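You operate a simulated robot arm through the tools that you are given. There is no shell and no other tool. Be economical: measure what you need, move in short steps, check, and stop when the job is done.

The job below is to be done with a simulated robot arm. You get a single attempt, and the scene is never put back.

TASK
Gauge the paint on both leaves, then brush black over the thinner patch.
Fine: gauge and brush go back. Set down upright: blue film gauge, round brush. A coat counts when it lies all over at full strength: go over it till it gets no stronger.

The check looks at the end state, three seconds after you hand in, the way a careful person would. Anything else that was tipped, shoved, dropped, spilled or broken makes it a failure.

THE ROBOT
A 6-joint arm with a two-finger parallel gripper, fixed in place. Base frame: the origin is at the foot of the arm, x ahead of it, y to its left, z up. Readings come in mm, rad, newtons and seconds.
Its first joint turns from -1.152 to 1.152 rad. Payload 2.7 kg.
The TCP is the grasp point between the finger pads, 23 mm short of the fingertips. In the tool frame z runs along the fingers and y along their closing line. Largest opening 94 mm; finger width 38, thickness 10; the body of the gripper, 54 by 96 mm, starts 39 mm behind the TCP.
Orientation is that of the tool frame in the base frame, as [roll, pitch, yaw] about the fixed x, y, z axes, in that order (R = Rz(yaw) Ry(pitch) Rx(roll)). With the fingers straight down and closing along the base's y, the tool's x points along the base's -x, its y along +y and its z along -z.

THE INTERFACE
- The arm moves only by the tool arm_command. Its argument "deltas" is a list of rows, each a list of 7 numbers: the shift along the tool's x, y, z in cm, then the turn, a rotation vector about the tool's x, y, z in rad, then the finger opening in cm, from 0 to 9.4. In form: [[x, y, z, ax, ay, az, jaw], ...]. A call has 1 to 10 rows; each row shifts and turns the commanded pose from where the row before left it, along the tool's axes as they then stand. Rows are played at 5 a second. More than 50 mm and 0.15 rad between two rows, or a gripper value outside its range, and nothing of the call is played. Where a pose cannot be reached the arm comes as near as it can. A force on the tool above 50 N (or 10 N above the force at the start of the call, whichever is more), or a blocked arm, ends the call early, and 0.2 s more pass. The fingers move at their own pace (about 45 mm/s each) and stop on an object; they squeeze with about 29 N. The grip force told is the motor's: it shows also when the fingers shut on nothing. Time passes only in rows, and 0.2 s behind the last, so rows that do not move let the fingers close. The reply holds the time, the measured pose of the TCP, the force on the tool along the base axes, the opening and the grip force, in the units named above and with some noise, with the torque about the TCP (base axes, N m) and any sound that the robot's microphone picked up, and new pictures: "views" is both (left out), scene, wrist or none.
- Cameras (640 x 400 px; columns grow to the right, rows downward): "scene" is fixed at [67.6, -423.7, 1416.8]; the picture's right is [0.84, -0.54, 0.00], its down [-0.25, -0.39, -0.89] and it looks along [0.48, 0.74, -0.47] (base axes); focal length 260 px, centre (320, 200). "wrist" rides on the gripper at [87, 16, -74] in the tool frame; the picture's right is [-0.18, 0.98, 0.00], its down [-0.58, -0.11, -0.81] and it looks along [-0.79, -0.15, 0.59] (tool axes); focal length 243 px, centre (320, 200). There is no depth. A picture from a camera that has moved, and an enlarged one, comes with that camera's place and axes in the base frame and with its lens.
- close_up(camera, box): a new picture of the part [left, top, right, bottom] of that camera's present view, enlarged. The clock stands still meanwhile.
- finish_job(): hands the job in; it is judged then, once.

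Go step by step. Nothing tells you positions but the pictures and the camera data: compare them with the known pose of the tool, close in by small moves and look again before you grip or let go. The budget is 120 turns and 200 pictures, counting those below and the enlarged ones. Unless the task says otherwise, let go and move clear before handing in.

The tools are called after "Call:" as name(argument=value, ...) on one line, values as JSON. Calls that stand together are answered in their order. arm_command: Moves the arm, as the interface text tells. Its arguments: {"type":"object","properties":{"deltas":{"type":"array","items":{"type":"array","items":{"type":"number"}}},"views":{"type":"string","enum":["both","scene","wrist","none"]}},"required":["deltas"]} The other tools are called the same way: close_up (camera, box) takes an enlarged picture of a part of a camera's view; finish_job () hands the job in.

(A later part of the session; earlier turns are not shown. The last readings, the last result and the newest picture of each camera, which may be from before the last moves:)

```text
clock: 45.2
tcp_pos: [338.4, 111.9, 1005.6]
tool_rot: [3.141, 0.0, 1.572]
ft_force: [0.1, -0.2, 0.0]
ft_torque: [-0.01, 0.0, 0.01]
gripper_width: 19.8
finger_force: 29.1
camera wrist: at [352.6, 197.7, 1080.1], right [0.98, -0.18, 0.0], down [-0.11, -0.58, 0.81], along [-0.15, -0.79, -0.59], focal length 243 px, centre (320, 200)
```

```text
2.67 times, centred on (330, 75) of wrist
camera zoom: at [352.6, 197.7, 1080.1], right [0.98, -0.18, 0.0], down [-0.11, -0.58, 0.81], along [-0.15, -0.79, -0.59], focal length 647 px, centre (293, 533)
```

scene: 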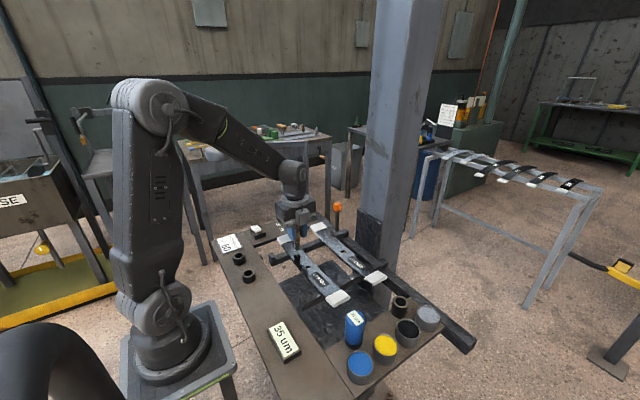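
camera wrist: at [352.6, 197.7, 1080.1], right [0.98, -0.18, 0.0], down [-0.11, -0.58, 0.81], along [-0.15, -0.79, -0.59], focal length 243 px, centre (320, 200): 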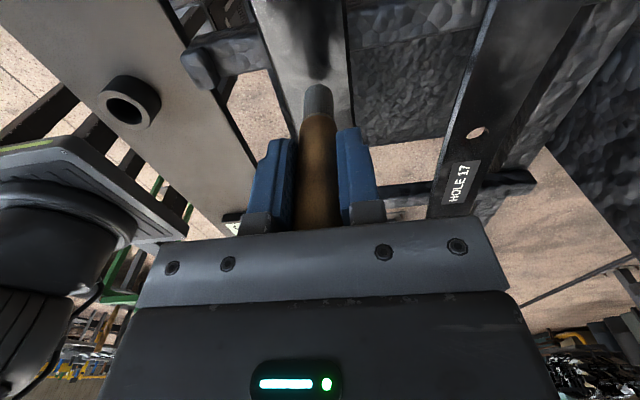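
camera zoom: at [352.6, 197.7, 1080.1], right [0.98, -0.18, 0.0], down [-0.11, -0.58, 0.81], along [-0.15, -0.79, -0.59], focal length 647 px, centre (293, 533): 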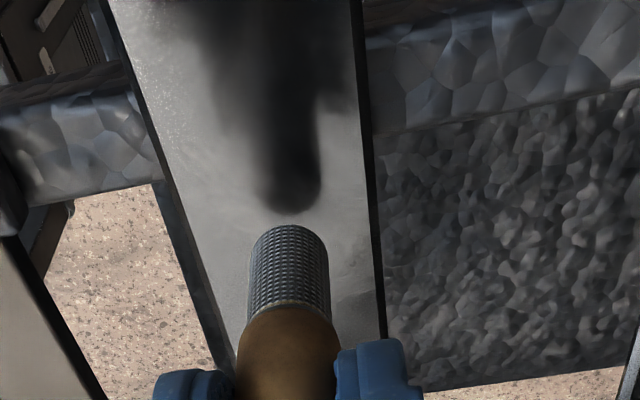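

Call:
arm_command(deltas=[[0, 0, 0.6, 0, 0, 0, 1.5], [0, 0, 0.4, 0, 0, 0, 1.5], [0, 0, 0.3, 0, 0, 0, 1.5], [0, 0, 0.2, 0, 0, 0, 1.5], [0, 0, 0, 0, 0, 0, 1.5]], views="scene")

Call:
close_up(camera="scene", box=[260, 205, 356, 265])

```text
clock: 46.4
tcp_pos: [338.9, 112.7, 991.8]
tool_rot: [3.138, -0.002, 1.574]
ft_force: [-6.8, 2.6, 20.2]
ft_torque: [0.41, 0.48, 0.09]
gripper_width: 19.5
finger_force: 28.7
```

scene: 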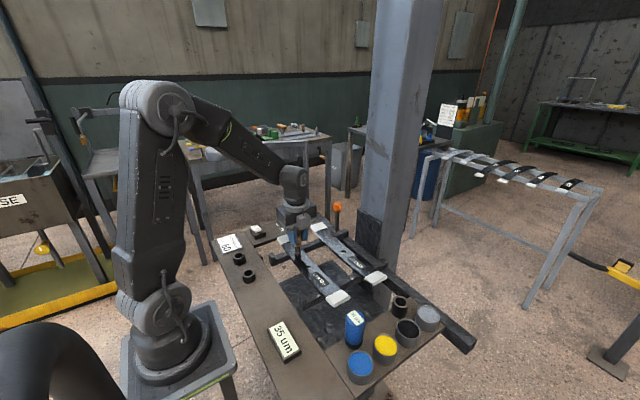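

```text
6.67 times, centred on (308, 235) of scene
camera zoom: at [67.2, -423.7, 1416.8], right [0.84, -0.54, 0.0], down [-0.25, -0.39, -0.89], along [0.48, 0.74, -0.47], focal length 1730 px, centre (400, -33)
```

zoom: 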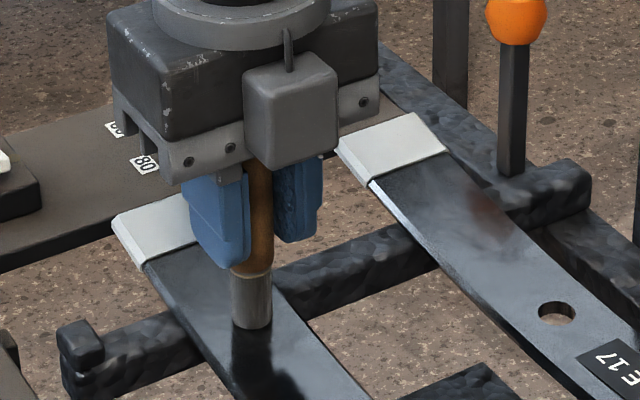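

Touching. I'll ease off slightly and make a short stroke along the blade, then lift and look.

Call:
arm_command(deltas=[[0, 0, -0.1, 0, 0, 0, 1.5], [1.5, 0, 0, 0, 0, 0, 1.5], [1.5, 0, 0, 0, 0, 0, 1.5], [-1.5, 0, 0, 0, 0, 0, 1.5], [-1.5, 0, 0, 0, 0, 0, 1.5], [-1.5, 0, 0, 0, 0, 0, 1.5], [0, 0, 0, 0, 0, 0, 1.5]], views="none")

Call:
arm_command(deltas=[[0, 0, -2, 0, 0, 0, 1.5], [0, 0, -3, 0, 0, 0, 1.5], [0, -5, 0, 0, 0, 0, 1.5], [0, -5, 0, 0, 0, 0, 1.5], [0, 0, 0, 0, 0, 0, 1.5]])

Call:
close_up(camera="scene", box=[275, 225, 371, 285])

```text
clock: 48.0
tcp_pos: [339.1, 97.3, 993.2]
tool_rot: [3.141, 0.0, 1.572]
ft_force: [0.1, -0.1, 0.2]
ft_torque: [0.0, -0.01, 0.03]
gripper_width: 19.6
finger_force: 29.5
```

```text
clock: 49.2
tcp_pos: [239.5, 102.4, 1039.8]
tool_rot: [-3.141, -0.001, 1.571]
ft_force: [-0.1, 0.0, 0.0]
ft_torque: [-0.01, 0.01, -0.02]
gripper_width: 19.8
finger_force: 28.5
camera wrist: at [254.6, 187.5, 1113.9], right [0.98, -0.18, 0.0], down [-0.11, -0.58, 0.81], along [-0.15, -0.79, -0.59], focal length 243 px, centre (320, 200)
```

scene: 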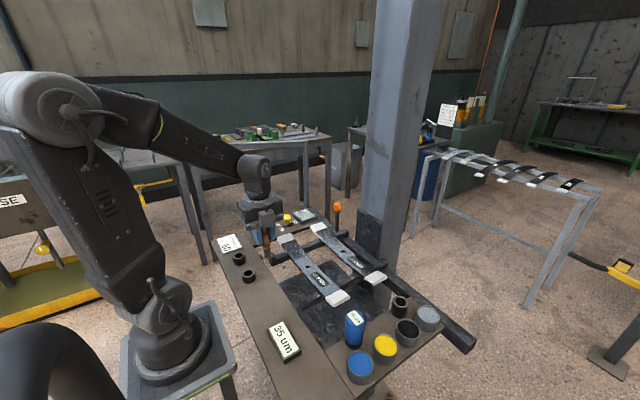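
wrist: 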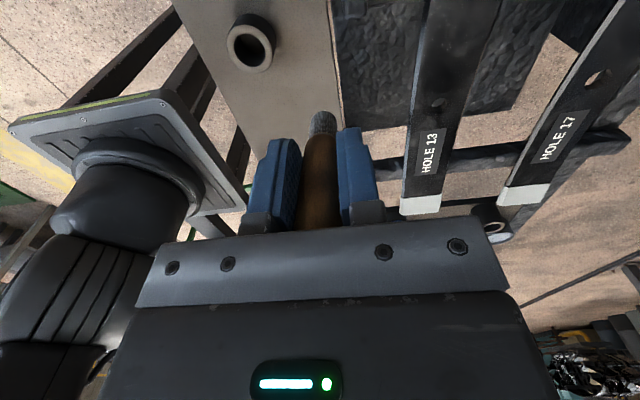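

```text
6.67 times, centred on (323, 255) of scene
camera zoom: at [67.6, -423.7, 1416.8], right [0.84, -0.54, 0.0], down [-0.25, -0.39, -0.89], along [0.48, 0.74, -0.47], focal length 1730 px, centre (300, -167)
```

zoom: 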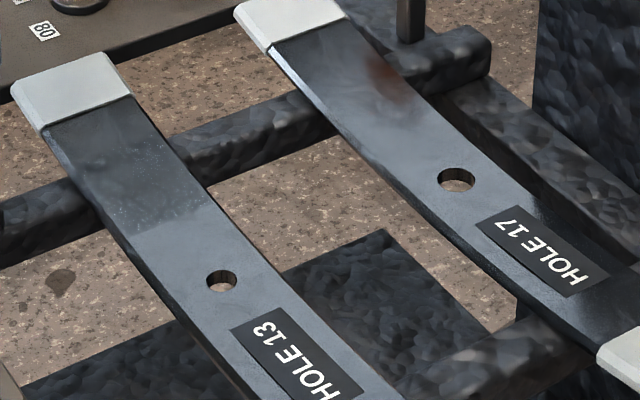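

The stroke revealed the patch: the area from about y≈85 to the far cap has darkened. I'll enlarge it.

Call:
close_up(camera="scene", box=[275, 236, 315, 261])

Call:
close_up(camera="wrist", box=[390, 0, 630, 150])

```text
16.00 times, centred on (295, 248) of scene
camera zoom: at [67.6, -423.7, 1416.8], right [0.84, -0.54, 0.0], down [-0.25, -0.39, -0.89], along [0.48, 0.74, -0.47], focal length 4152 px, centre (720, -576)
```

zoom: 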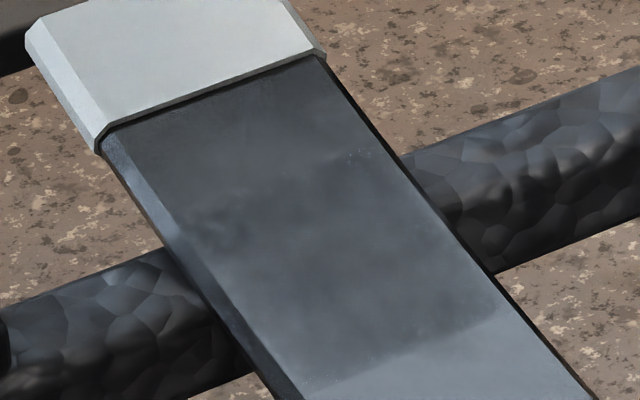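

```text
2.67 times, centred on (510, 75) of wrist
camera zoom: at [254.6, 187.5, 1113.9], right [0.98, -0.18, 0.0], down [-0.11, -0.58, 0.81], along [-0.15, -0.79, -0.59], focal length 647 px, centre (-187, 533)
```

zoom: 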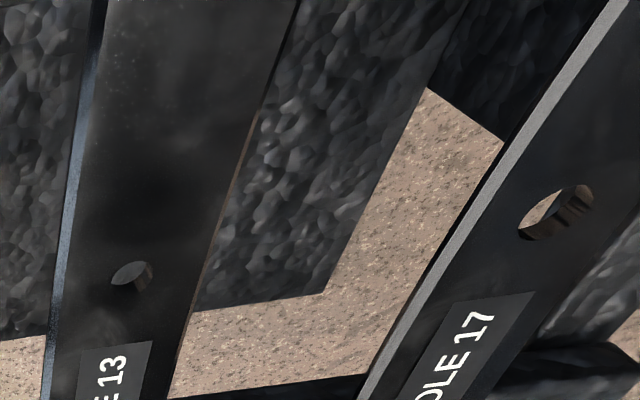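

The patch runs across the blade from y≈90 towards the cap. I'll now paint it in lanes, keeping the brush off the cap.

Call:
arm_command(deltas=[[-0.2, 4.2, 0, 0, 0, 0, 1.5], [-0.2, 4.2, 0, 0, 0, 0, 1.5], [0, 0, 4, 0, 0, 0, 1.5], [0, 0, 0.6, 0, 0, 0, 1.5], [0, 0, 0.35, 0, 0, 0, 1.5], [0, 0, 0, 0, 0, 0, 1.5]], views="none")

```text
clock: 50.6
tcp_pos: [322.0, 93.8, 992.9]
tool_rot: [3.141, 0.002, 1.569]
ft_force: [-0.1, 0.3, -0.6]
ft_torque: [0.01, 0.02, -0.02]
gripper_width: 19.9
finger_force: 29.3
```

Call:
arm_command(deltas=[[0.4, 0.2, 0.15, 0, 0, 0, 1.5], [0, 0, 0.15, 0, 0, 0, 1.5], [0, 0, 0, 0, 0, 0, 1.5]], views="scene")

Call:
close_up(camera="scene", box=[260, 215, 340, 265])

```text
clock: 51.4
tcp_pos: [325.4, 98.4, 989.7]
tool_rot: [3.138, -0.001, 1.574]
ft_force: [-5.6, -2.3, 20.1]
ft_torque: [-0.27, 0.25, -0.09]
gripper_width: 19.9
finger_force: 29.0
```

scene: 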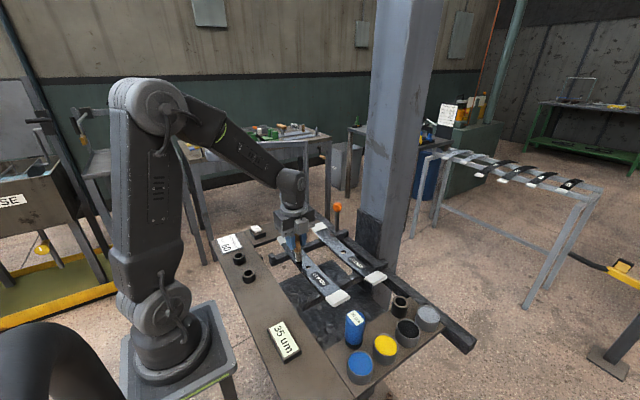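

```text
8.00 times, centred on (300, 240) of scene
camera zoom: at [67.3, -423.8, 1416.8], right [0.84, -0.54, 0.0], down [-0.25, -0.39, -0.89], along [0.48, 0.74, -0.47], focal length 2076 px, centre (480, -120)
```

zoom: 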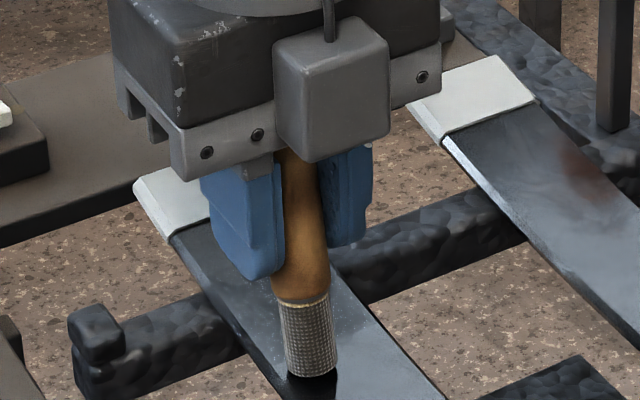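

Call:
arm_command(deltas=[[1.4, 0, -0.05, 0, 0, 0, 1.5], [1.4, 0, 0, 0, 0, 0, 1.5], [1.4, 0, 0, 0, 0, 0, 1.5], [1.4, 0, 0, 0, 0, 0, 1.5], [0, 0, 0, 0, 0, 0, 1.5]], views="none")

Call:
close_up(camera="scene", box=[260, 205, 340, 255])

```text
clock: 52.6
tcp_pos: [324.0, 154.1, 988.9]
tool_rot: [3.14, 0.0, 1.571]
ft_force: [3.1, 2.3, 6.2]
ft_torque: [-0.08, -0.12, 0.05]
gripper_width: 19.9
finger_force: 29.4
```

```text
8.00 times, centred on (300, 230) of scene
camera zoom: at [67.6, -423.6, 1416.8], right [0.84, -0.54, 0.0], down [-0.25, -0.39, -0.89], along [0.48, 0.74, -0.47], focal length 2076 px, centre (480, -40)
```

zoom: 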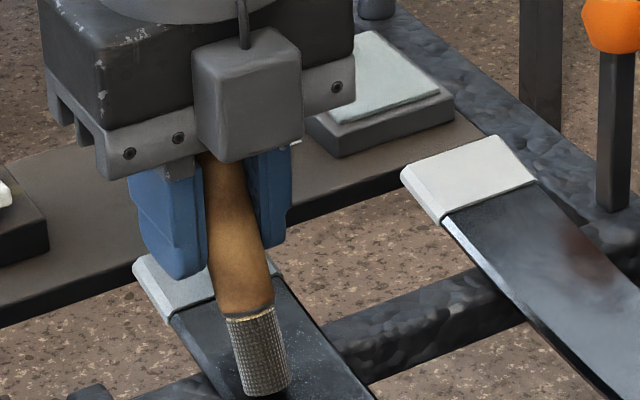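

The brush pivots in the grip when it is dragged along y, so I'll straighten it by moving back and then stroke across the blade (x, the closing line) instead.

Call:
arm_command(deltas=[[-0.9, 0, -0.08, 0, 0, 0, 1.5], [-0.9, 0, -0.08, 0, 0, 0, 1.5], [0, 0, 0, 0, 0, 0, 1.5]], views="none")

Call:
close_up(camera="scene", box=[260, 205, 340, 255])

```text
clock: 53.4
tcp_pos: [322.7, 135.8, 990.9]
tool_rot: [3.141, -0.001, 1.57]
ft_force: [-0.9, -0.8, 0.8]
ft_torque: [0.03, 0.0, -0.04]
gripper_width: 19.6
finger_force: 29.1
```

```text
8.00 times, centred on (300, 230) of scene
camera zoom: at [67.6, -423.7, 1416.8], right [0.84, -0.54, 0.0], down [-0.25, -0.39, -0.89], along [0.48, 0.74, -0.47], focal length 2076 px, centre (480, -40)
```

zoom: 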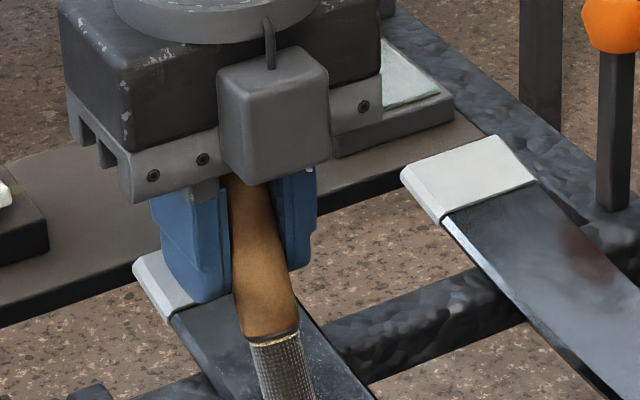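

Call:
arm_command(deltas=[[0, 0.2, 0.2, 0, 0, 0, 1.5], [-0.5, 0, 0.1, 0, 0, 0, 1.5], [-0.6, 0, 0, 0, 0, 0, 1.5], [-0.6, 0, 0, 0, 0, 0, 1.5], [0, 0, 0, 0, 0, 0, 1.5]], views="none")

Call:
close_up(camera="scene", box=[260, 210, 340, 260])

```text
clock: 54.6
tcp_pos: [327.6, 117.3, 987.3]
tool_rot: [3.141, -0.001, 1.572]
ft_force: [-1.0, 0.6, -0.1]
ft_torque: [-0.01, 0.02, 0.01]
gripper_width: 19.7
finger_force: 28.8
```

```text
8.00 times, centred on (300, 235) of scene
camera zoom: at [67.6, -423.7, 1416.8], right [0.84, -0.54, 0.0], down [-0.25, -0.39, -0.89], along [0.48, 0.74, -0.47], focal length 2076 px, centre (480, -80)
```

zoom: 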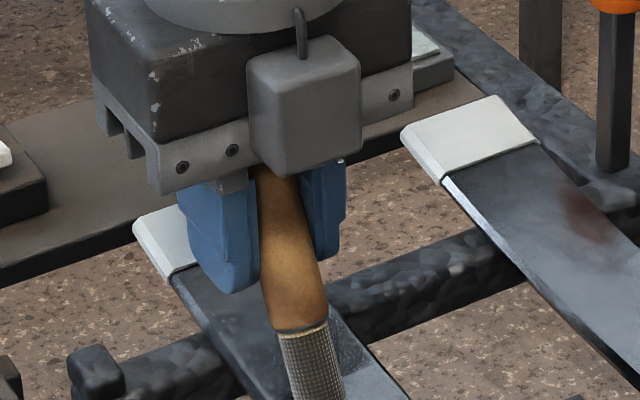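

The brush stays tilted in the grip. I'll lift and measure the tilt, then compensate it by tilting the gripper about the closing line.

Call:
arm_command(deltas=[[0, 0, -2, 0, 0, 0, 1.5], [0, 0, -2.5, 0, 0, 0, 1.5], [0, 0, 0, 0, 0, 0, 1.5]])

Call:
close_up(camera="scene", box=[260, 195, 340, 245])

Call:
close_up(camera="wrist", box=[210, 0, 450, 150])

```text
clock: 55.4
tcp_pos: [328.7, 119.1, 1033.3]
tool_rot: [3.14, -0.002, 1.572]
ft_force: [0.5, -0.8, -0.4]
ft_torque: [-0.01, -0.02, 0.0]
gripper_width: 19.6
finger_force: 29.2
camera wrist: at [342.6, 205.0, 1107.2], right [0.98, -0.18, 0.0], down [-0.11, -0.58, 0.81], along [-0.15, -0.79, -0.59], focal length 243 px, centre (320, 200)
```

scene: 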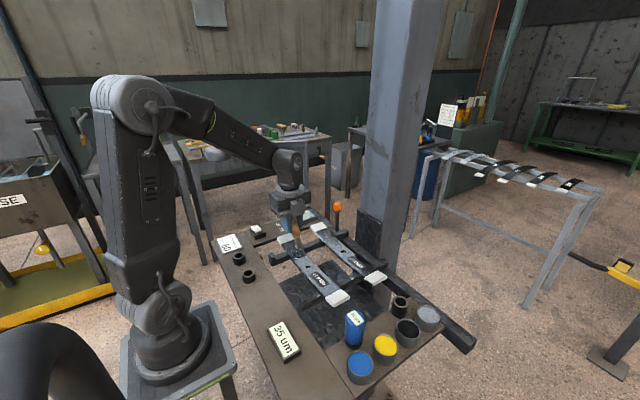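
wrist: 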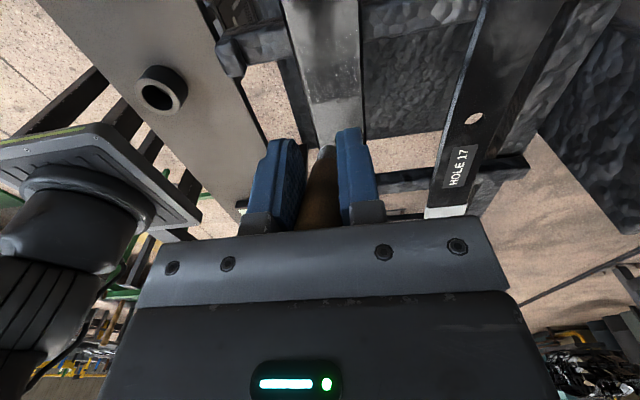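

```text
8.00 times, centred on (300, 220) of scene
camera zoom: at [67.6, -423.7, 1416.8], right [0.84, -0.54, 0.0], down [-0.25, -0.39, -0.89], along [0.48, 0.74, -0.47], focal length 2076 px, centre (480, 40)
```

zoom: 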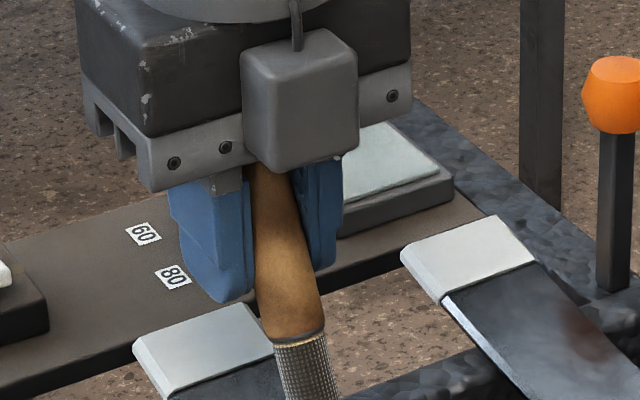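

```text
2.67 times, centred on (330, 75) of wrist
camera zoom: at [342.6, 205.0, 1107.2], right [0.98, -0.18, 0.0], down [-0.11, -0.58, 0.81], along [-0.15, -0.79, -0.59], focal length 647 px, centre (293, 533)
```

zoom: 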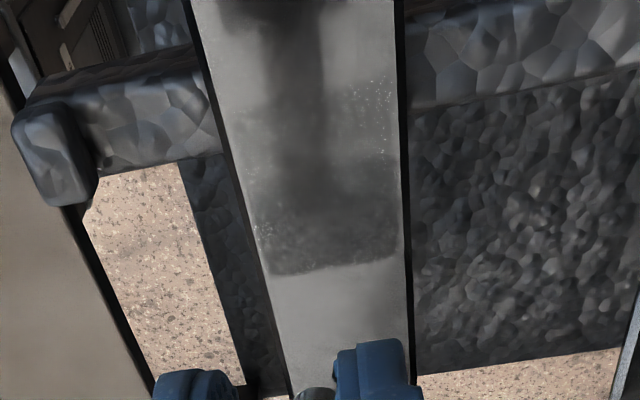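

In this view the patch shows clearly: the full blade width, y≈91 to 141, still weak and speckled. The brush has tilted about 35° in the grip, so I'll tilt the gripper to make the brush vertical.

Call:
arm_command(deltas=[[0, 0, 0, 0, 0.149, 0, 1.5], [0, 0, 0, 0, 0.149, 0, 1.5], [0, 0, 0, 0, 0.149, 0, 1.5], [0, 0, 0, 0, 0.149, 0, 1.5], [0, 0, 0, 0, 0, 0, 1.5]])

Call:
close_up(camera="scene", box=[260, 195, 340, 245])

Call:
close_up(camera="wrist", box=[210, 50, 450, 200])

```text
clock: 56.6
tcp_pos: [326.4, 119.2, 1033.3]
tool_rot: [3.14, -0.599, 1.572]
ft_force: [0.4, 0.0, -0.1]
ft_torque: [0.0, 0.0, -0.03]
gripper_width: 19.5
finger_force: 29.1
camera wrist: at [342.0, 147.3, 1143.3], right [0.98, -0.15, -0.1], down [-0.11, -0.93, 0.34], along [-0.15, -0.32, -0.94], focal length 243 px, centre (320, 200)
```

scene: 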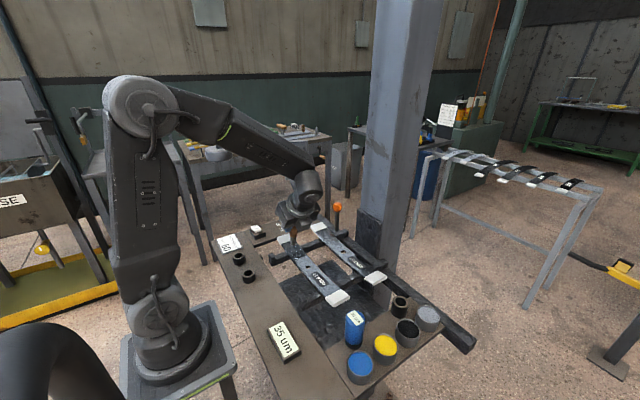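
wrist: 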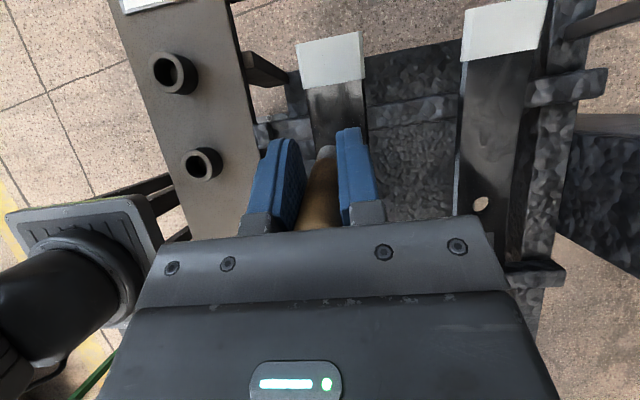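

```text
8.00 times, centred on (300, 220) of scene
camera zoom: at [67.6, -423.7, 1416.8], right [0.84, -0.54, 0.0], down [-0.25, -0.39, -0.89], along [0.48, 0.74, -0.47], focal length 2076 px, centre (480, 40)
```

zoom: 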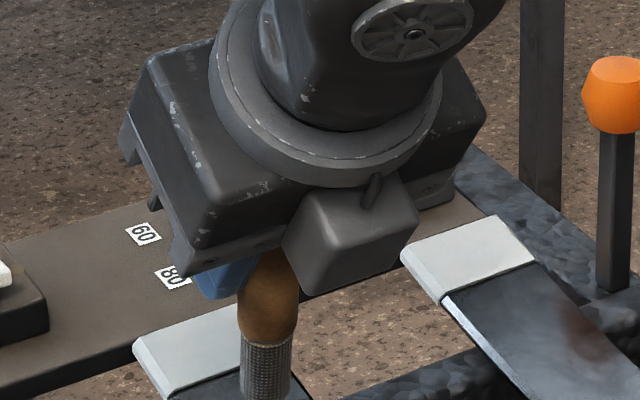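

```text
2.67 times, centred on (330, 125) of wrist
camera zoom: at [342.0, 147.3, 1143.3], right [0.98, -0.15, -0.1], down [-0.11, -0.93, 0.34], along [-0.15, -0.32, -0.94], focal length 647 px, centre (293, 400)
```

zoom: 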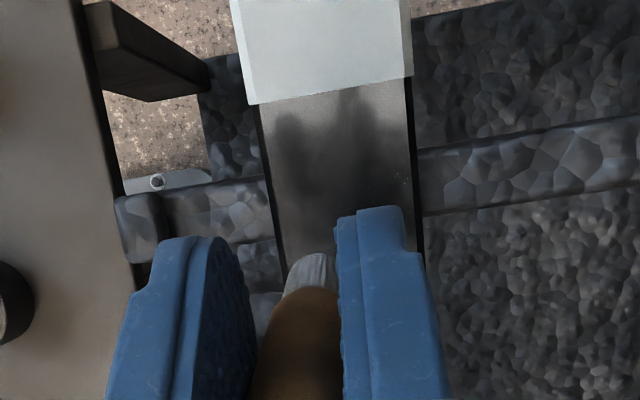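

The brush is vertical again. I'll lower onto the patch and stroke across it in x.

Call:
arm_command(deltas=[[-0.2, -0.8, -0.2, 0, 0, 0, 1.5], [-1.2, 0, 1.75, 0, 0, 0, 1.5], [-1.1, 0, 1.6, 0, 0, 0, 1.5], [-0.11, 0, 0.17, 0, 0, 0, 1.5], [0, 0, 0, 0, 0, 0, 1.5]], views="none")

Call:
close_up(camera="scene", box=[260, 205, 340, 255])

```text
clock: 57.5
tcp_pos: [319.4, 115.7, 997.3]
tool_rot: [3.133, -0.604, 1.576]
ft_force: [-5.5, -5.6, 13.0]
ft_torque: [-0.41, 0.36, -0.01]
gripper_width: 19.9
finger_force: 29.5
stopped in row 4: the force on the tool passed its limit (the readings are from after the stop); the commanded pose is now the measured one
```

```text
8.00 times, centred on (300, 230) of scene
camera zoom: at [67.3, -423.8, 1416.8], right [0.84, -0.54, 0.0], down [-0.25, -0.39, -0.89], along [0.48, 0.74, -0.47], focal length 2076 px, centre (480, -40)
```

zoom: 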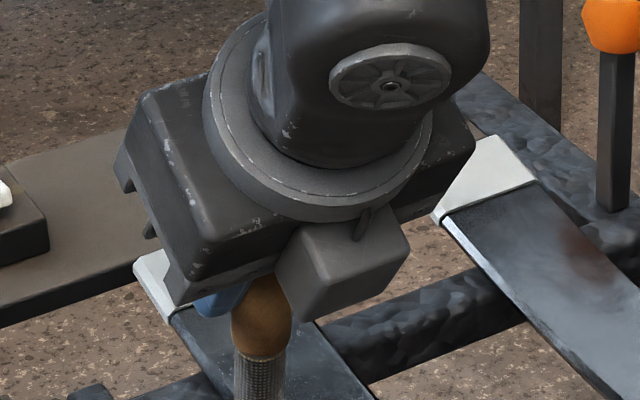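

Contact is at z≈997 with 13 N. Strokes across the blade from here.

Call:
arm_command(deltas=[[0, 1.2, 0, 0, 0, 0, 1.5], [0, 1.2, 0, 0, 0, 0, 1.5], [0, 1.2, 0, 0, 0, 0, 1.5], [0, -1.2, 0, 0, 0, 0, 1.5], [0, -1.2, 0, 0, 0, 0, 1.5], [0, -1.2, 0, 0, 0, 0, 1.5], [0, 0, 0, 0, 0, 0, 1.5]], views="none")

Call:
close_up(camera="scene", box=[260, 215, 340, 265])

```text
clock: 59.1
tcp_pos: [322.7, 115.0, 997.8]
tool_rot: [3.134, -0.604, 1.578]
ft_force: [4.7, -1.3, 10.8]
ft_torque: [-0.17, -0.34, -0.02]
gripper_width: 19.7
finger_force: 28.6
```

```text
8.00 times, centred on (300, 240) of scene
camera zoom: at [67.6, -423.7, 1416.8], right [0.84, -0.54, 0.0], down [-0.25, -0.39, -0.89], along [0.48, 0.74, -0.47], focal length 2076 px, centre (480, -120)
```

zoom: 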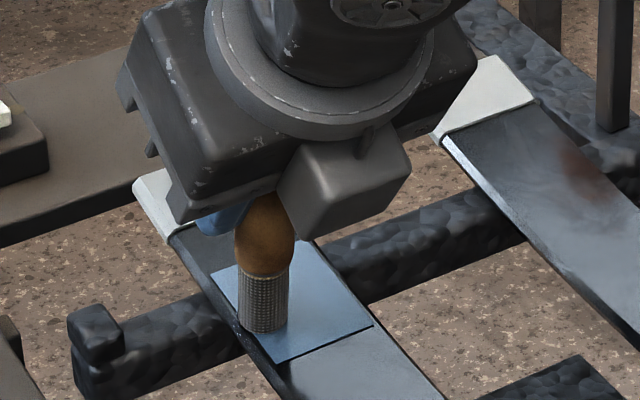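

The patch now shows as a crisp glossy rectangle. I'll continue at y≈104 and then y≈128, lifting between lanes.

Call:
arm_command(deltas=[[0.28, 0, -0.41, 0, 0, 0, 1.5], [-0.99, -0.2, -0.68, 0, 0, 0, 1.5], [-0.28, 0, 0.41, 0, 0, 0, 1.5], [0, 1.2, 0, 0, 0, 0, 1.5], [0, 1.2, 0, 0, 0, 0, 1.5], [0, 1.2, 0, 0, 0, 0, 1.5], [0, -1.2, 0, 0, 0, 0, 1.5], [0, -1.2, 0, 0, 0, 0, 1.5], [0, -1.2, 0, 0, 0, 0, 1.5], [0, 0, 0, 0, 0, 0, 1.5]], views="none")

Call:
arm_command(deltas=[[0.28, 0, -0.41, 0, 0, 0, 1.5], [1.98, 0, 1.36, 0, 0, 0, 1.5], [-0.28, 0, 0.41, 0, 0, 0, 1.5], [0, 1.2, 0, 0, 0, 0, 1.5], [0, 1.2, 0, 0, 0, 0, 1.5], [0, 1.2, 0, 0, 0, 0, 1.5], [0, -1.2, 0, 0, 0, 0, 1.5], [0, -1.2, 0, 0, 0, 0, 1.5], [0, -1.2, 0, 0, 0, 0, 1.5], [0, 0, 0, 0, 0, 0, 1.5]], views="none")

Call:
close_up(camera="scene", box=[260, 215, 340, 265])

```text
clock: 61.3
tcp_pos: [317.9, 104.8, 996.6]
tool_rot: [3.134, -0.603, 1.577]
ft_force: [0.6, 0.0, -1.2]
ft_torque: [-0.02, -0.01, -0.01]
gripper_width: 19.7
finger_force: 28.8
```

```text
clock: 63.5
tcp_pos: [319.3, 129.3, 998.4]
tool_rot: [3.129, -0.604, 1.581]
ft_force: [7.5, -4.3, 19.3]
ft_torque: [-0.45, -0.54, 0.06]
gripper_width: 19.7
finger_force: 29.0
```

```text
8.00 times, centred on (300, 240) of scene
camera zoom: at [67.6, -423.8, 1416.8], right [0.84, -0.54, 0.0], down [-0.25, -0.39, -0.89], along [0.48, 0.74, -0.47], focal length 2076 px, centre (480, -120)
```

zoom: 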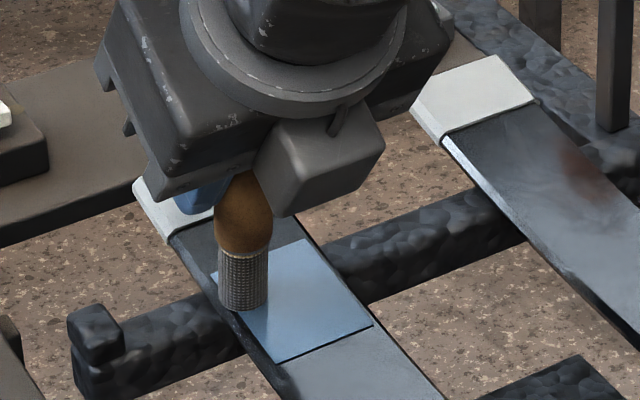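

Now I'll lift clear to inspect the coat.

Call:
arm_command(deltas=[[1.5, 0, -2.2, 0, 0, 0, 1.5], [1.5, 0, -2.2, 0, 0, 0, 1.5], [0, -4.5, 0, 0, 0, 0, 1.5], [0, -4, 0, 0, 0, 0, 1.5], [0, 0, 0, 0, 0, 0, 1.5]])

Call:
close_up(camera="scene", box=[270, 230, 326, 265])

Call:
close_up(camera="wrist", box=[400, 20, 640, 170])

```text
clock: 64.7
tcp_pos: [230.1, 125.6, 1049.7]
tool_rot: [3.136, -0.603, 1.576]
ft_force: [0.8, 0.8, -0.9]
ft_torque: [0.01, 0.0, 0.0]
gripper_width: 19.8
finger_force: 29.2
camera wrist: at [245.8, 154.3, 1159.3], right [0.98, -0.15, -0.1], down [-0.11, -0.94, 0.33], along [-0.14, -0.32, -0.94], focal length 243 px, centre (320, 200)
```

scene: 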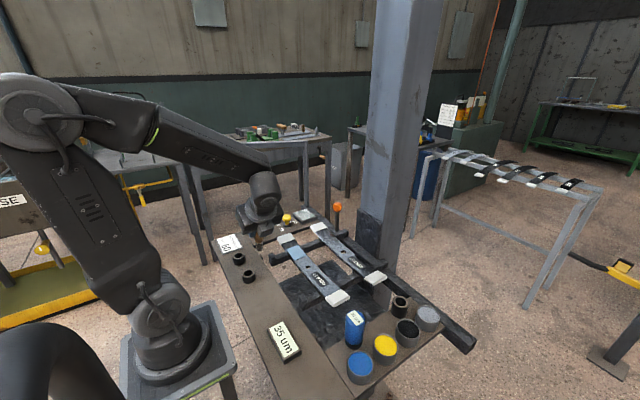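
wrist: 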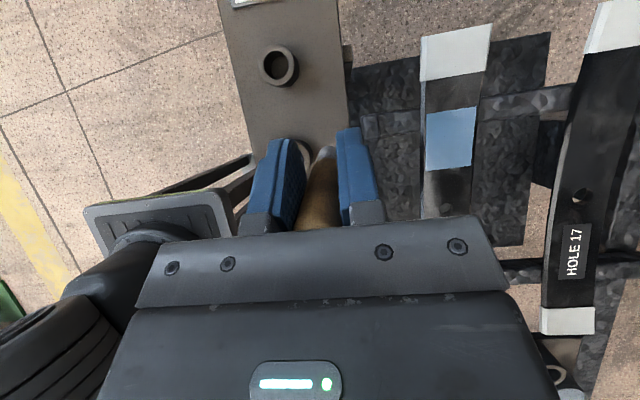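

```text
11.43 times, centred on (298, 248) of scene
camera zoom: at [67.6, -423.7, 1416.8], right [0.84, -0.54, 0.0], down [-0.25, -0.39, -0.89], along [0.48, 0.74, -0.47], focal length 2966 px, centre (571, -343)
```

zoom: 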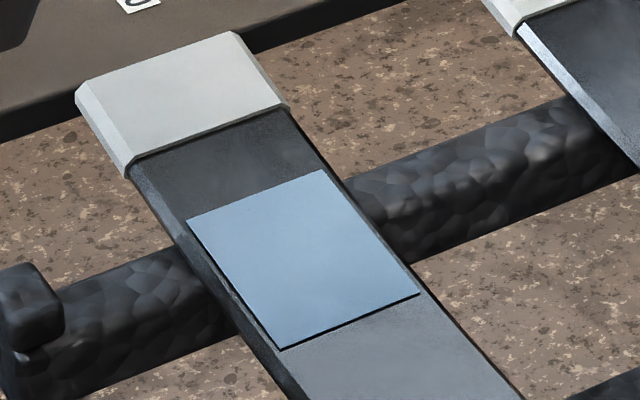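

```text
2.67 times, centred on (520, 95) of wrist
camera zoom: at [245.8, 154.3, 1159.3], right [0.98, -0.15, -0.1], down [-0.11, -0.94, 0.33], along [-0.14, -0.32, -0.94], focal length 647 px, centre (-213, 480)
```

zoom: 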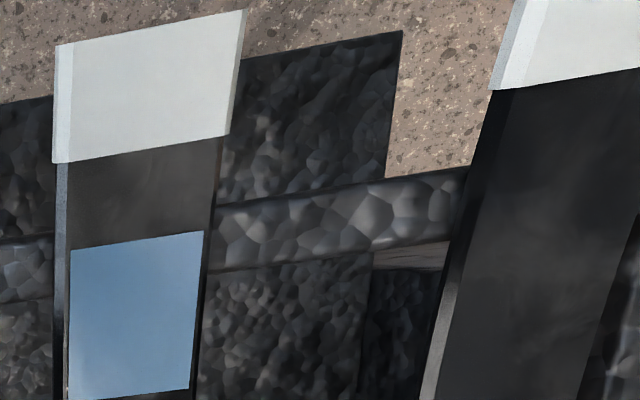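

The patch now looks uniformly pale blue, either a colour or a mirror-like sky reflection in gloss black. To decide, I'll hold the gripper where its reflection should fall in the patch.

Call:
arm_command(deltas=[[1.55, 3.75, 1.06, 0, 0, 0, 1.5], [1.55, 3.75, 1.06, 0, 0, 0, 1.5], [1.55, 3.75, 1.06, 0, 0, 0, 1.5], [1.55, 3.75, 1.06, 0, 0, 0, 1.5], [0, 0, 0, 0, 0, 0, 1.5]])

Call:
close_up(camera="scene", box=[260, 215, 340, 265])

Call:
close_up(camera="scene", box=[380, 300, 444, 340])

```text
clock: 65.9
tcp_pos: [381.1, 203.8, 1047.2]
tool_rot: [3.136, -0.602, 1.575]
ft_force: [0.7, -0.6, -1.0]
ft_torque: [-0.01, 0.02, -0.02]
gripper_width: 19.6
finger_force: 29.4
camera wrist: at [396.6, 231.9, 1158.1], right [0.98, -0.15, -0.1], down [-0.11, -0.94, 0.33], along [-0.14, -0.32, -0.94], focal length 243 px, centre (320, 200)
```

scene: 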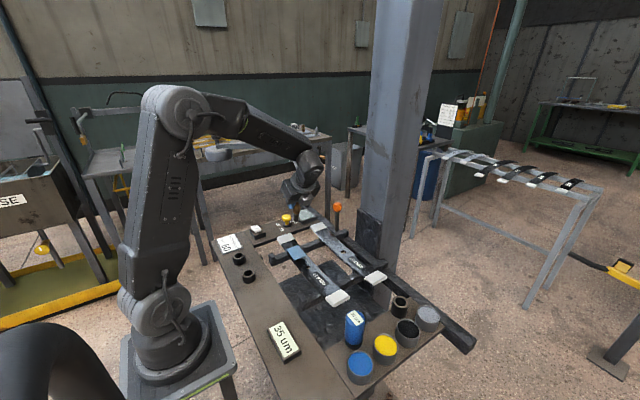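
wrist: 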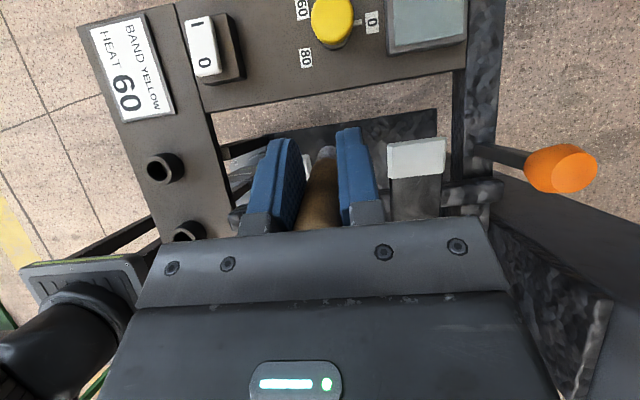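

```text
8.00 times, centred on (300, 240) of scene
camera zoom: at [67.6, -423.6, 1416.8], right [0.84, -0.54, 0.0], down [-0.25, -0.39, -0.89], along [0.48, 0.74, -0.47], focal length 2076 px, centre (480, -120)
```

zoom: 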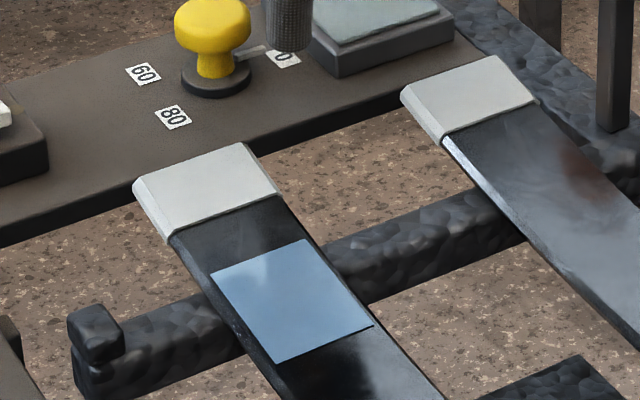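

```text
10.00 times, centred on (412, 320) of scene
camera zoom: at [67.6, -423.6, 1416.8], right [0.84, -0.54, 0.0], down [-0.25, -0.39, -0.89], along [0.48, 0.74, -0.47], focal length 2595 px, centre (-600, -1000)
```

zoom: 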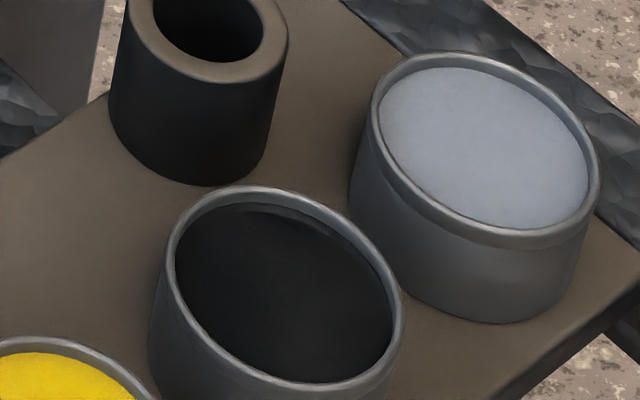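

The result is ambiguous, so I'll hover the brush just above the far edge of the patch and look for its mirror image in it.

Call:
arm_command(deltas=[[-2.75, -2.25, -1.9, 0, 0, 0, 1.5], [-2.75, -2.25, -1.9, 0, 0, 0, 1.5], [-2.0, 0, 2.9, 0, 0, 0, 1.5], [0, 0, 0, 0, 0, 0, 1.5]], views="scene")

Call:
close_up(camera="scene", box=[270, 225, 326, 260])

```text
clock: 66.9
tcp_pos: [337.0, 134.3, 1017.4]
tool_rot: [3.134, -0.602, 1.576]
ft_force: [0.6, -0.1, 0.0]
ft_torque: [-0.01, 0.05, 0.02]
gripper_width: 19.7
finger_force: 28.5
```

scene: 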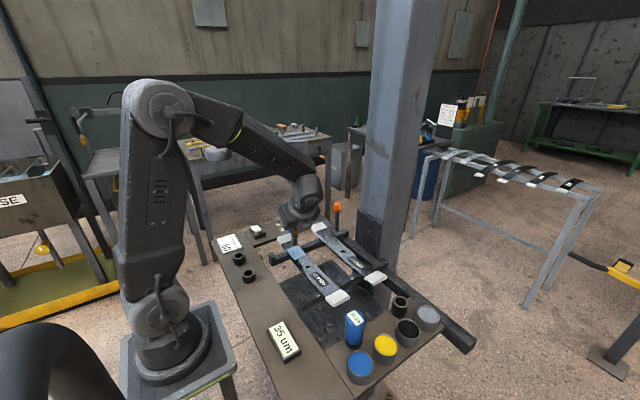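

```text
11.43 times, centred on (298, 242) of scene
camera zoom: at [67.6, -423.7, 1416.8], right [0.84, -0.54, 0.0], down [-0.25, -0.39, -0.89], along [0.48, 0.74, -0.47], focal length 2966 px, centre (571, -286)
```

zoom: 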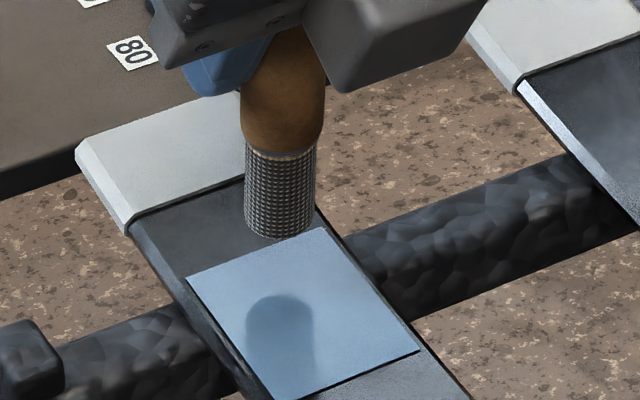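

The mirror image shows, but the ground beneath is still blue-grey, so the coat isn't at full black strength yet. I'll do more strokes.

Call:
arm_command(deltas=[[-0.5, -1.8, -0.34, 0, 0, 0, 1.5], [-0.9, 0, 1.32, 0, 0, 0, 1.5], [-0.2, 0, 0.3, 0, 0, 0, 1.5], [0, 1.2, 0, 0, 0, 0, 1.5], [0, 1.2, 0, 0, 0, 0, 1.5], [0, 1.2, 0, 0, 0, 0, 1.5], [0, -1.2, 0, 0, 0, 0, 1.5], [0, -1.2, 0, 0, 0, 0, 1.5], [0, -1.2, 0, 0, 0, 0, 1.5], [0, 0, 0, 0, 0, 0, 1.5]], views="none")

Call:
close_up(camera="scene", box=[270, 225, 326, 260])

```text
clock: 69.1
tcp_pos: [322.6, 129.3, 997.3]
tool_rot: [3.12, -0.606, 1.584]
ft_force: [11.8, -8.2, 34.8]
ft_torque: [-0.78, -0.87, 0.08]
gripper_width: 19.8
finger_force: 29.0
```

```text
11.43 times, centred on (298, 242) of scene
camera zoom: at [67.6, -424.0, 1416.7], right [0.84, -0.54, 0.0], down [-0.25, -0.39, -0.89], along [0.48, 0.74, -0.47], focal length 2966 px, centre (571, -286)
```

zoom: 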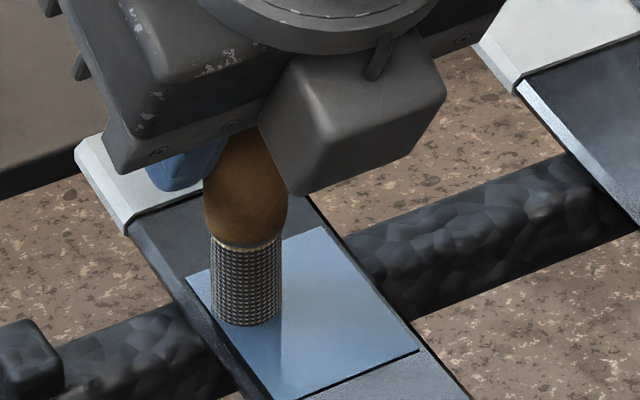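

Call:
arm_command(deltas=[[0.28, 0, -0.41, 0, 0, 0, 1.5], [-0.99, -0.3, -0.68, 0, 0, 0, 1.5], [-0.2, 0, 0.3, 0, 0, 0, 1.5], [0, 1.2, 0, 0, 0, 0, 1.5], [0, 1.2, 0, 0, 0, 0, 1.5], [0, 1.2, 0, 0, 0, 0, 1.5], [0, -1.2, 0, 0, 0, 0, 1.5], [0, -1.2, 0, 0, 0, 0, 1.5], [0, -1.2, 0, 0, 0, 0, 1.5], [0, 0, 0, 0, 0, 0, 1.5]], views="none")

Call:
arm_command(deltas=[[0.28, 0, -0.41, 0, 0, 0, 1.5], [-0.99, 0, -0.68, 0, 0, 0, 1.5], [-0.3, 0, 0.45, 0, 0, 0, 1.5], [0, 1.2, 0, 0, 0, 0, 1.5], [0, 1.2, 0, 0, 0, 0, 1.5], [0, 1.2, 0, 0, 0, 0, 1.5], [0, -1.2, 0, 0, 0, 0, 1.5], [0, -1.2, 0, 0, 0, 0, 1.5], [0, -1.2, 0, 0, 0, 0, 1.5], [0, 0, 0, 0, 0, 0, 1.5]], views="none")

Call:
arm_command(deltas=[[2, 0, -2.9, 0, 0, 0, 1.5], [1, 0, -1.5, 0, 0, 0, 1.5], [0, -4.5, 0, 0, 0, 0, 1.5], [0, -4.5, 0, 0, 0, 0, 1.5], [0, 0, 0, 0, 0, 0, 1.5]])

Call:
close_up(camera="scene", box=[270, 230, 326, 265])

```text
clock: 71.3
tcp_pos: [316.4, 115.8, 997.6]
tool_rot: [3.132, -0.604, 1.578]
ft_force: [4.3, -1.9, 14.6]
ft_torque: [-0.28, -0.37, 0.06]
gripper_width: 19.7
finger_force: 28.8
```

```text
clock: 73.5
tcp_pos: [317.0, 107.1, 997.8]
tool_rot: [3.134, -0.6, 1.577]
ft_force: [0.3, 0.4, 0.5]
ft_torque: [-0.03, -0.05, 0.0]
gripper_width: 19.7
finger_force: 29.1
```

```text
clock: 74.7
tcp_pos: [227.9, 101.8, 1051.2]
tool_rot: [3.134, -0.602, 1.576]
ft_force: [0.8, -0.2, -0.6]
ft_torque: [-0.01, -0.01, 0.02]
gripper_width: 19.5
finger_force: 28.9
camera wrist: at [242.5, 130.7, 1160.0], right [0.98, -0.15, -0.1], down [-0.11, -0.94, 0.33], along [-0.14, -0.32, -0.94], focal length 243 px, centre (320, 200)
```

scene: 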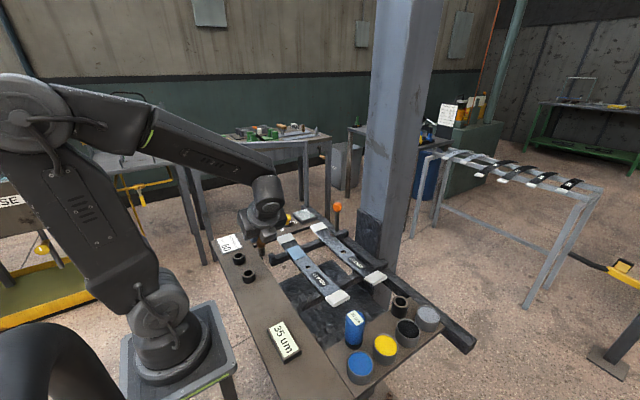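
wrist: 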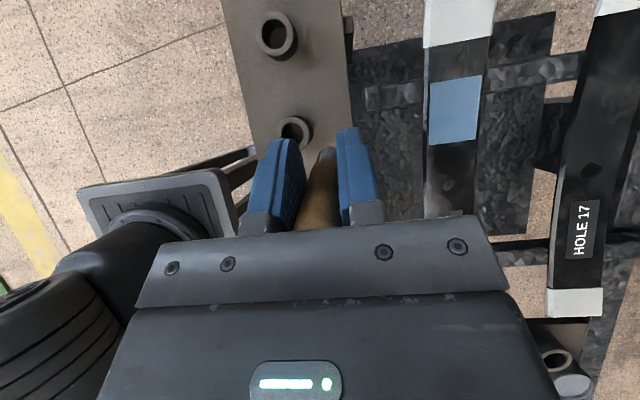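

```text
11.43 times, centred on (298, 248) of scene
camera zoom: at [67.6, -423.7, 1416.8], right [0.84, -0.54, 0.0], down [-0.25, -0.39, -0.89], along [0.48, 0.74, -0.47], focal length 2966 px, centre (571, -343)
```

zoom: 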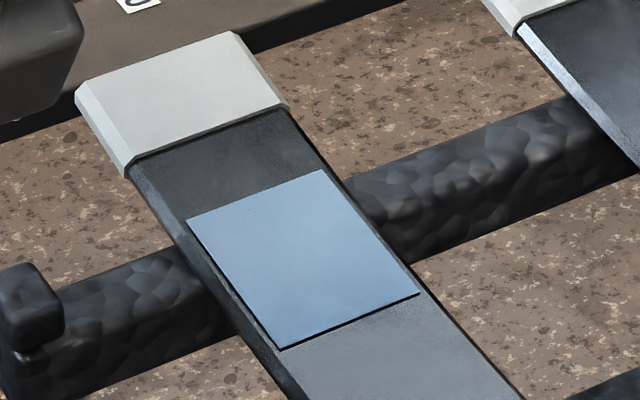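

The coat looks unchanged, so the brush may be spent. I'll reload it with black and check whether the colour moves.

Call:
arm_command(deltas=[[1.4, 0, -2.0, 0, 0, 0, 1.5], [-3.28, 2.31, -2.47, 0, 0, 0, 1.5], [-3.28, 2.31, -2.47, 0, 0, 0, 1.5], [-3.28, 2.31, -2.47, 0, 0, 0, 1.5], [-3.28, 2.31, -2.47, 0, 0, 0, 1.5], [-3.28, 2.31, -2.47, 0, 0, 0, 1.5], [-3.28, 2.31, -2.47, 0, 0, 0, 1.5], [-3.28, 2.31, -2.47, 0, 0, 0, 1.5], [-3.28, 2.31, -2.47, 0, 0, 0, 1.5], [0, 0, 0, 0, 0, 0, 1.5]])

Call:
close_up(camera="scene", box=[350, 270, 462, 340])

Call:
close_up(camera="scene", box=[270, 230, 326, 265])

```text
clock: 76.9
tcp_pos: [412.6, -220.8, 1086.7]
tool_rot: [3.135, -0.603, 1.579]
ft_force: [0.3, -0.5, -0.1]
ft_torque: [0.02, 0.0, 0.03]
gripper_width: 19.8
finger_force: 28.7
camera wrist: at [427.5, -193.1, 1196.8], right [0.98, -0.15, -0.1], down [-0.11, -0.94, 0.33], along [-0.14, -0.32, -0.94], focal length 243 px, centre (320, 200)
```

scene: 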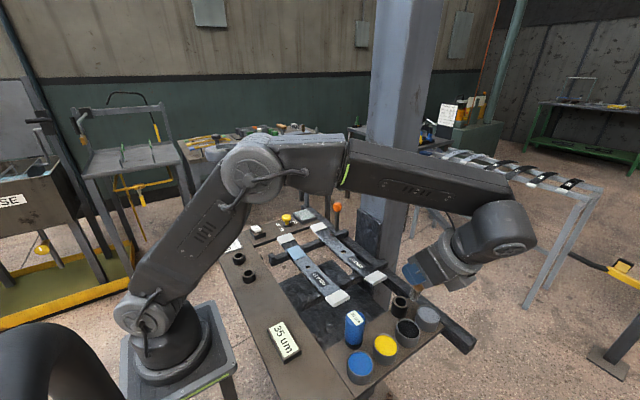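
wrist: 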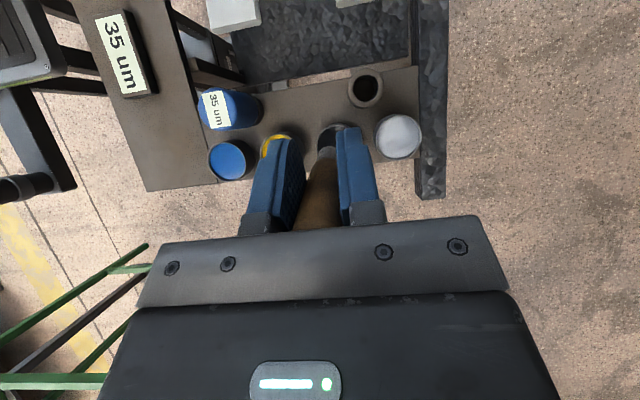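

```text
5.71 times, centred on (406, 305) of scene
camera zoom: at [67.6, -423.7, 1416.8], right [0.84, -0.54, 0.0], down [-0.25, -0.39, -0.89], along [0.48, 0.74, -0.47], focal length 1483 px, centre (-171, -400)
```

zoom: 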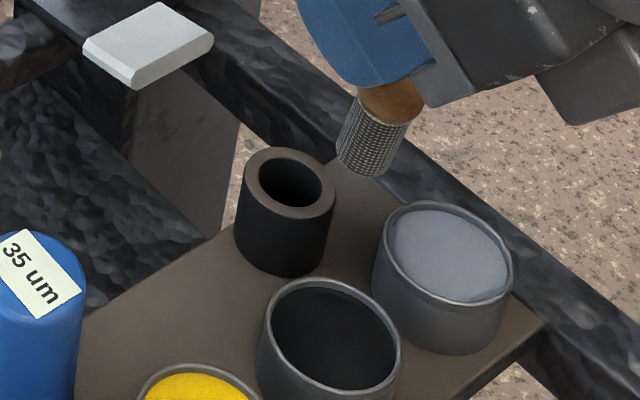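

```text
11.43 times, centred on (298, 248) of scene
camera zoom: at [67.6, -423.7, 1416.8], right [0.84, -0.54, 0.0], down [-0.25, -0.39, -0.89], along [0.48, 0.74, -0.47], focal length 2966 px, centre (571, -343)
```

zoom: 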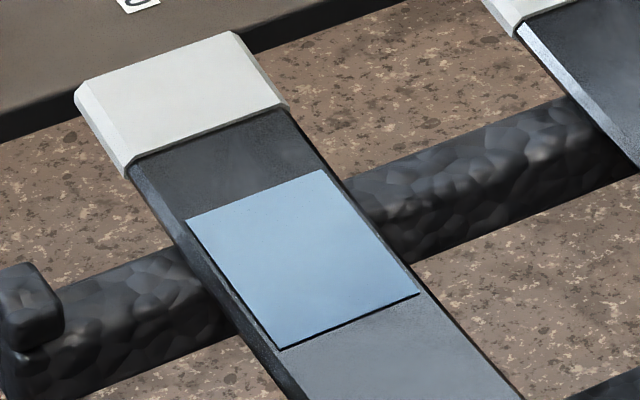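

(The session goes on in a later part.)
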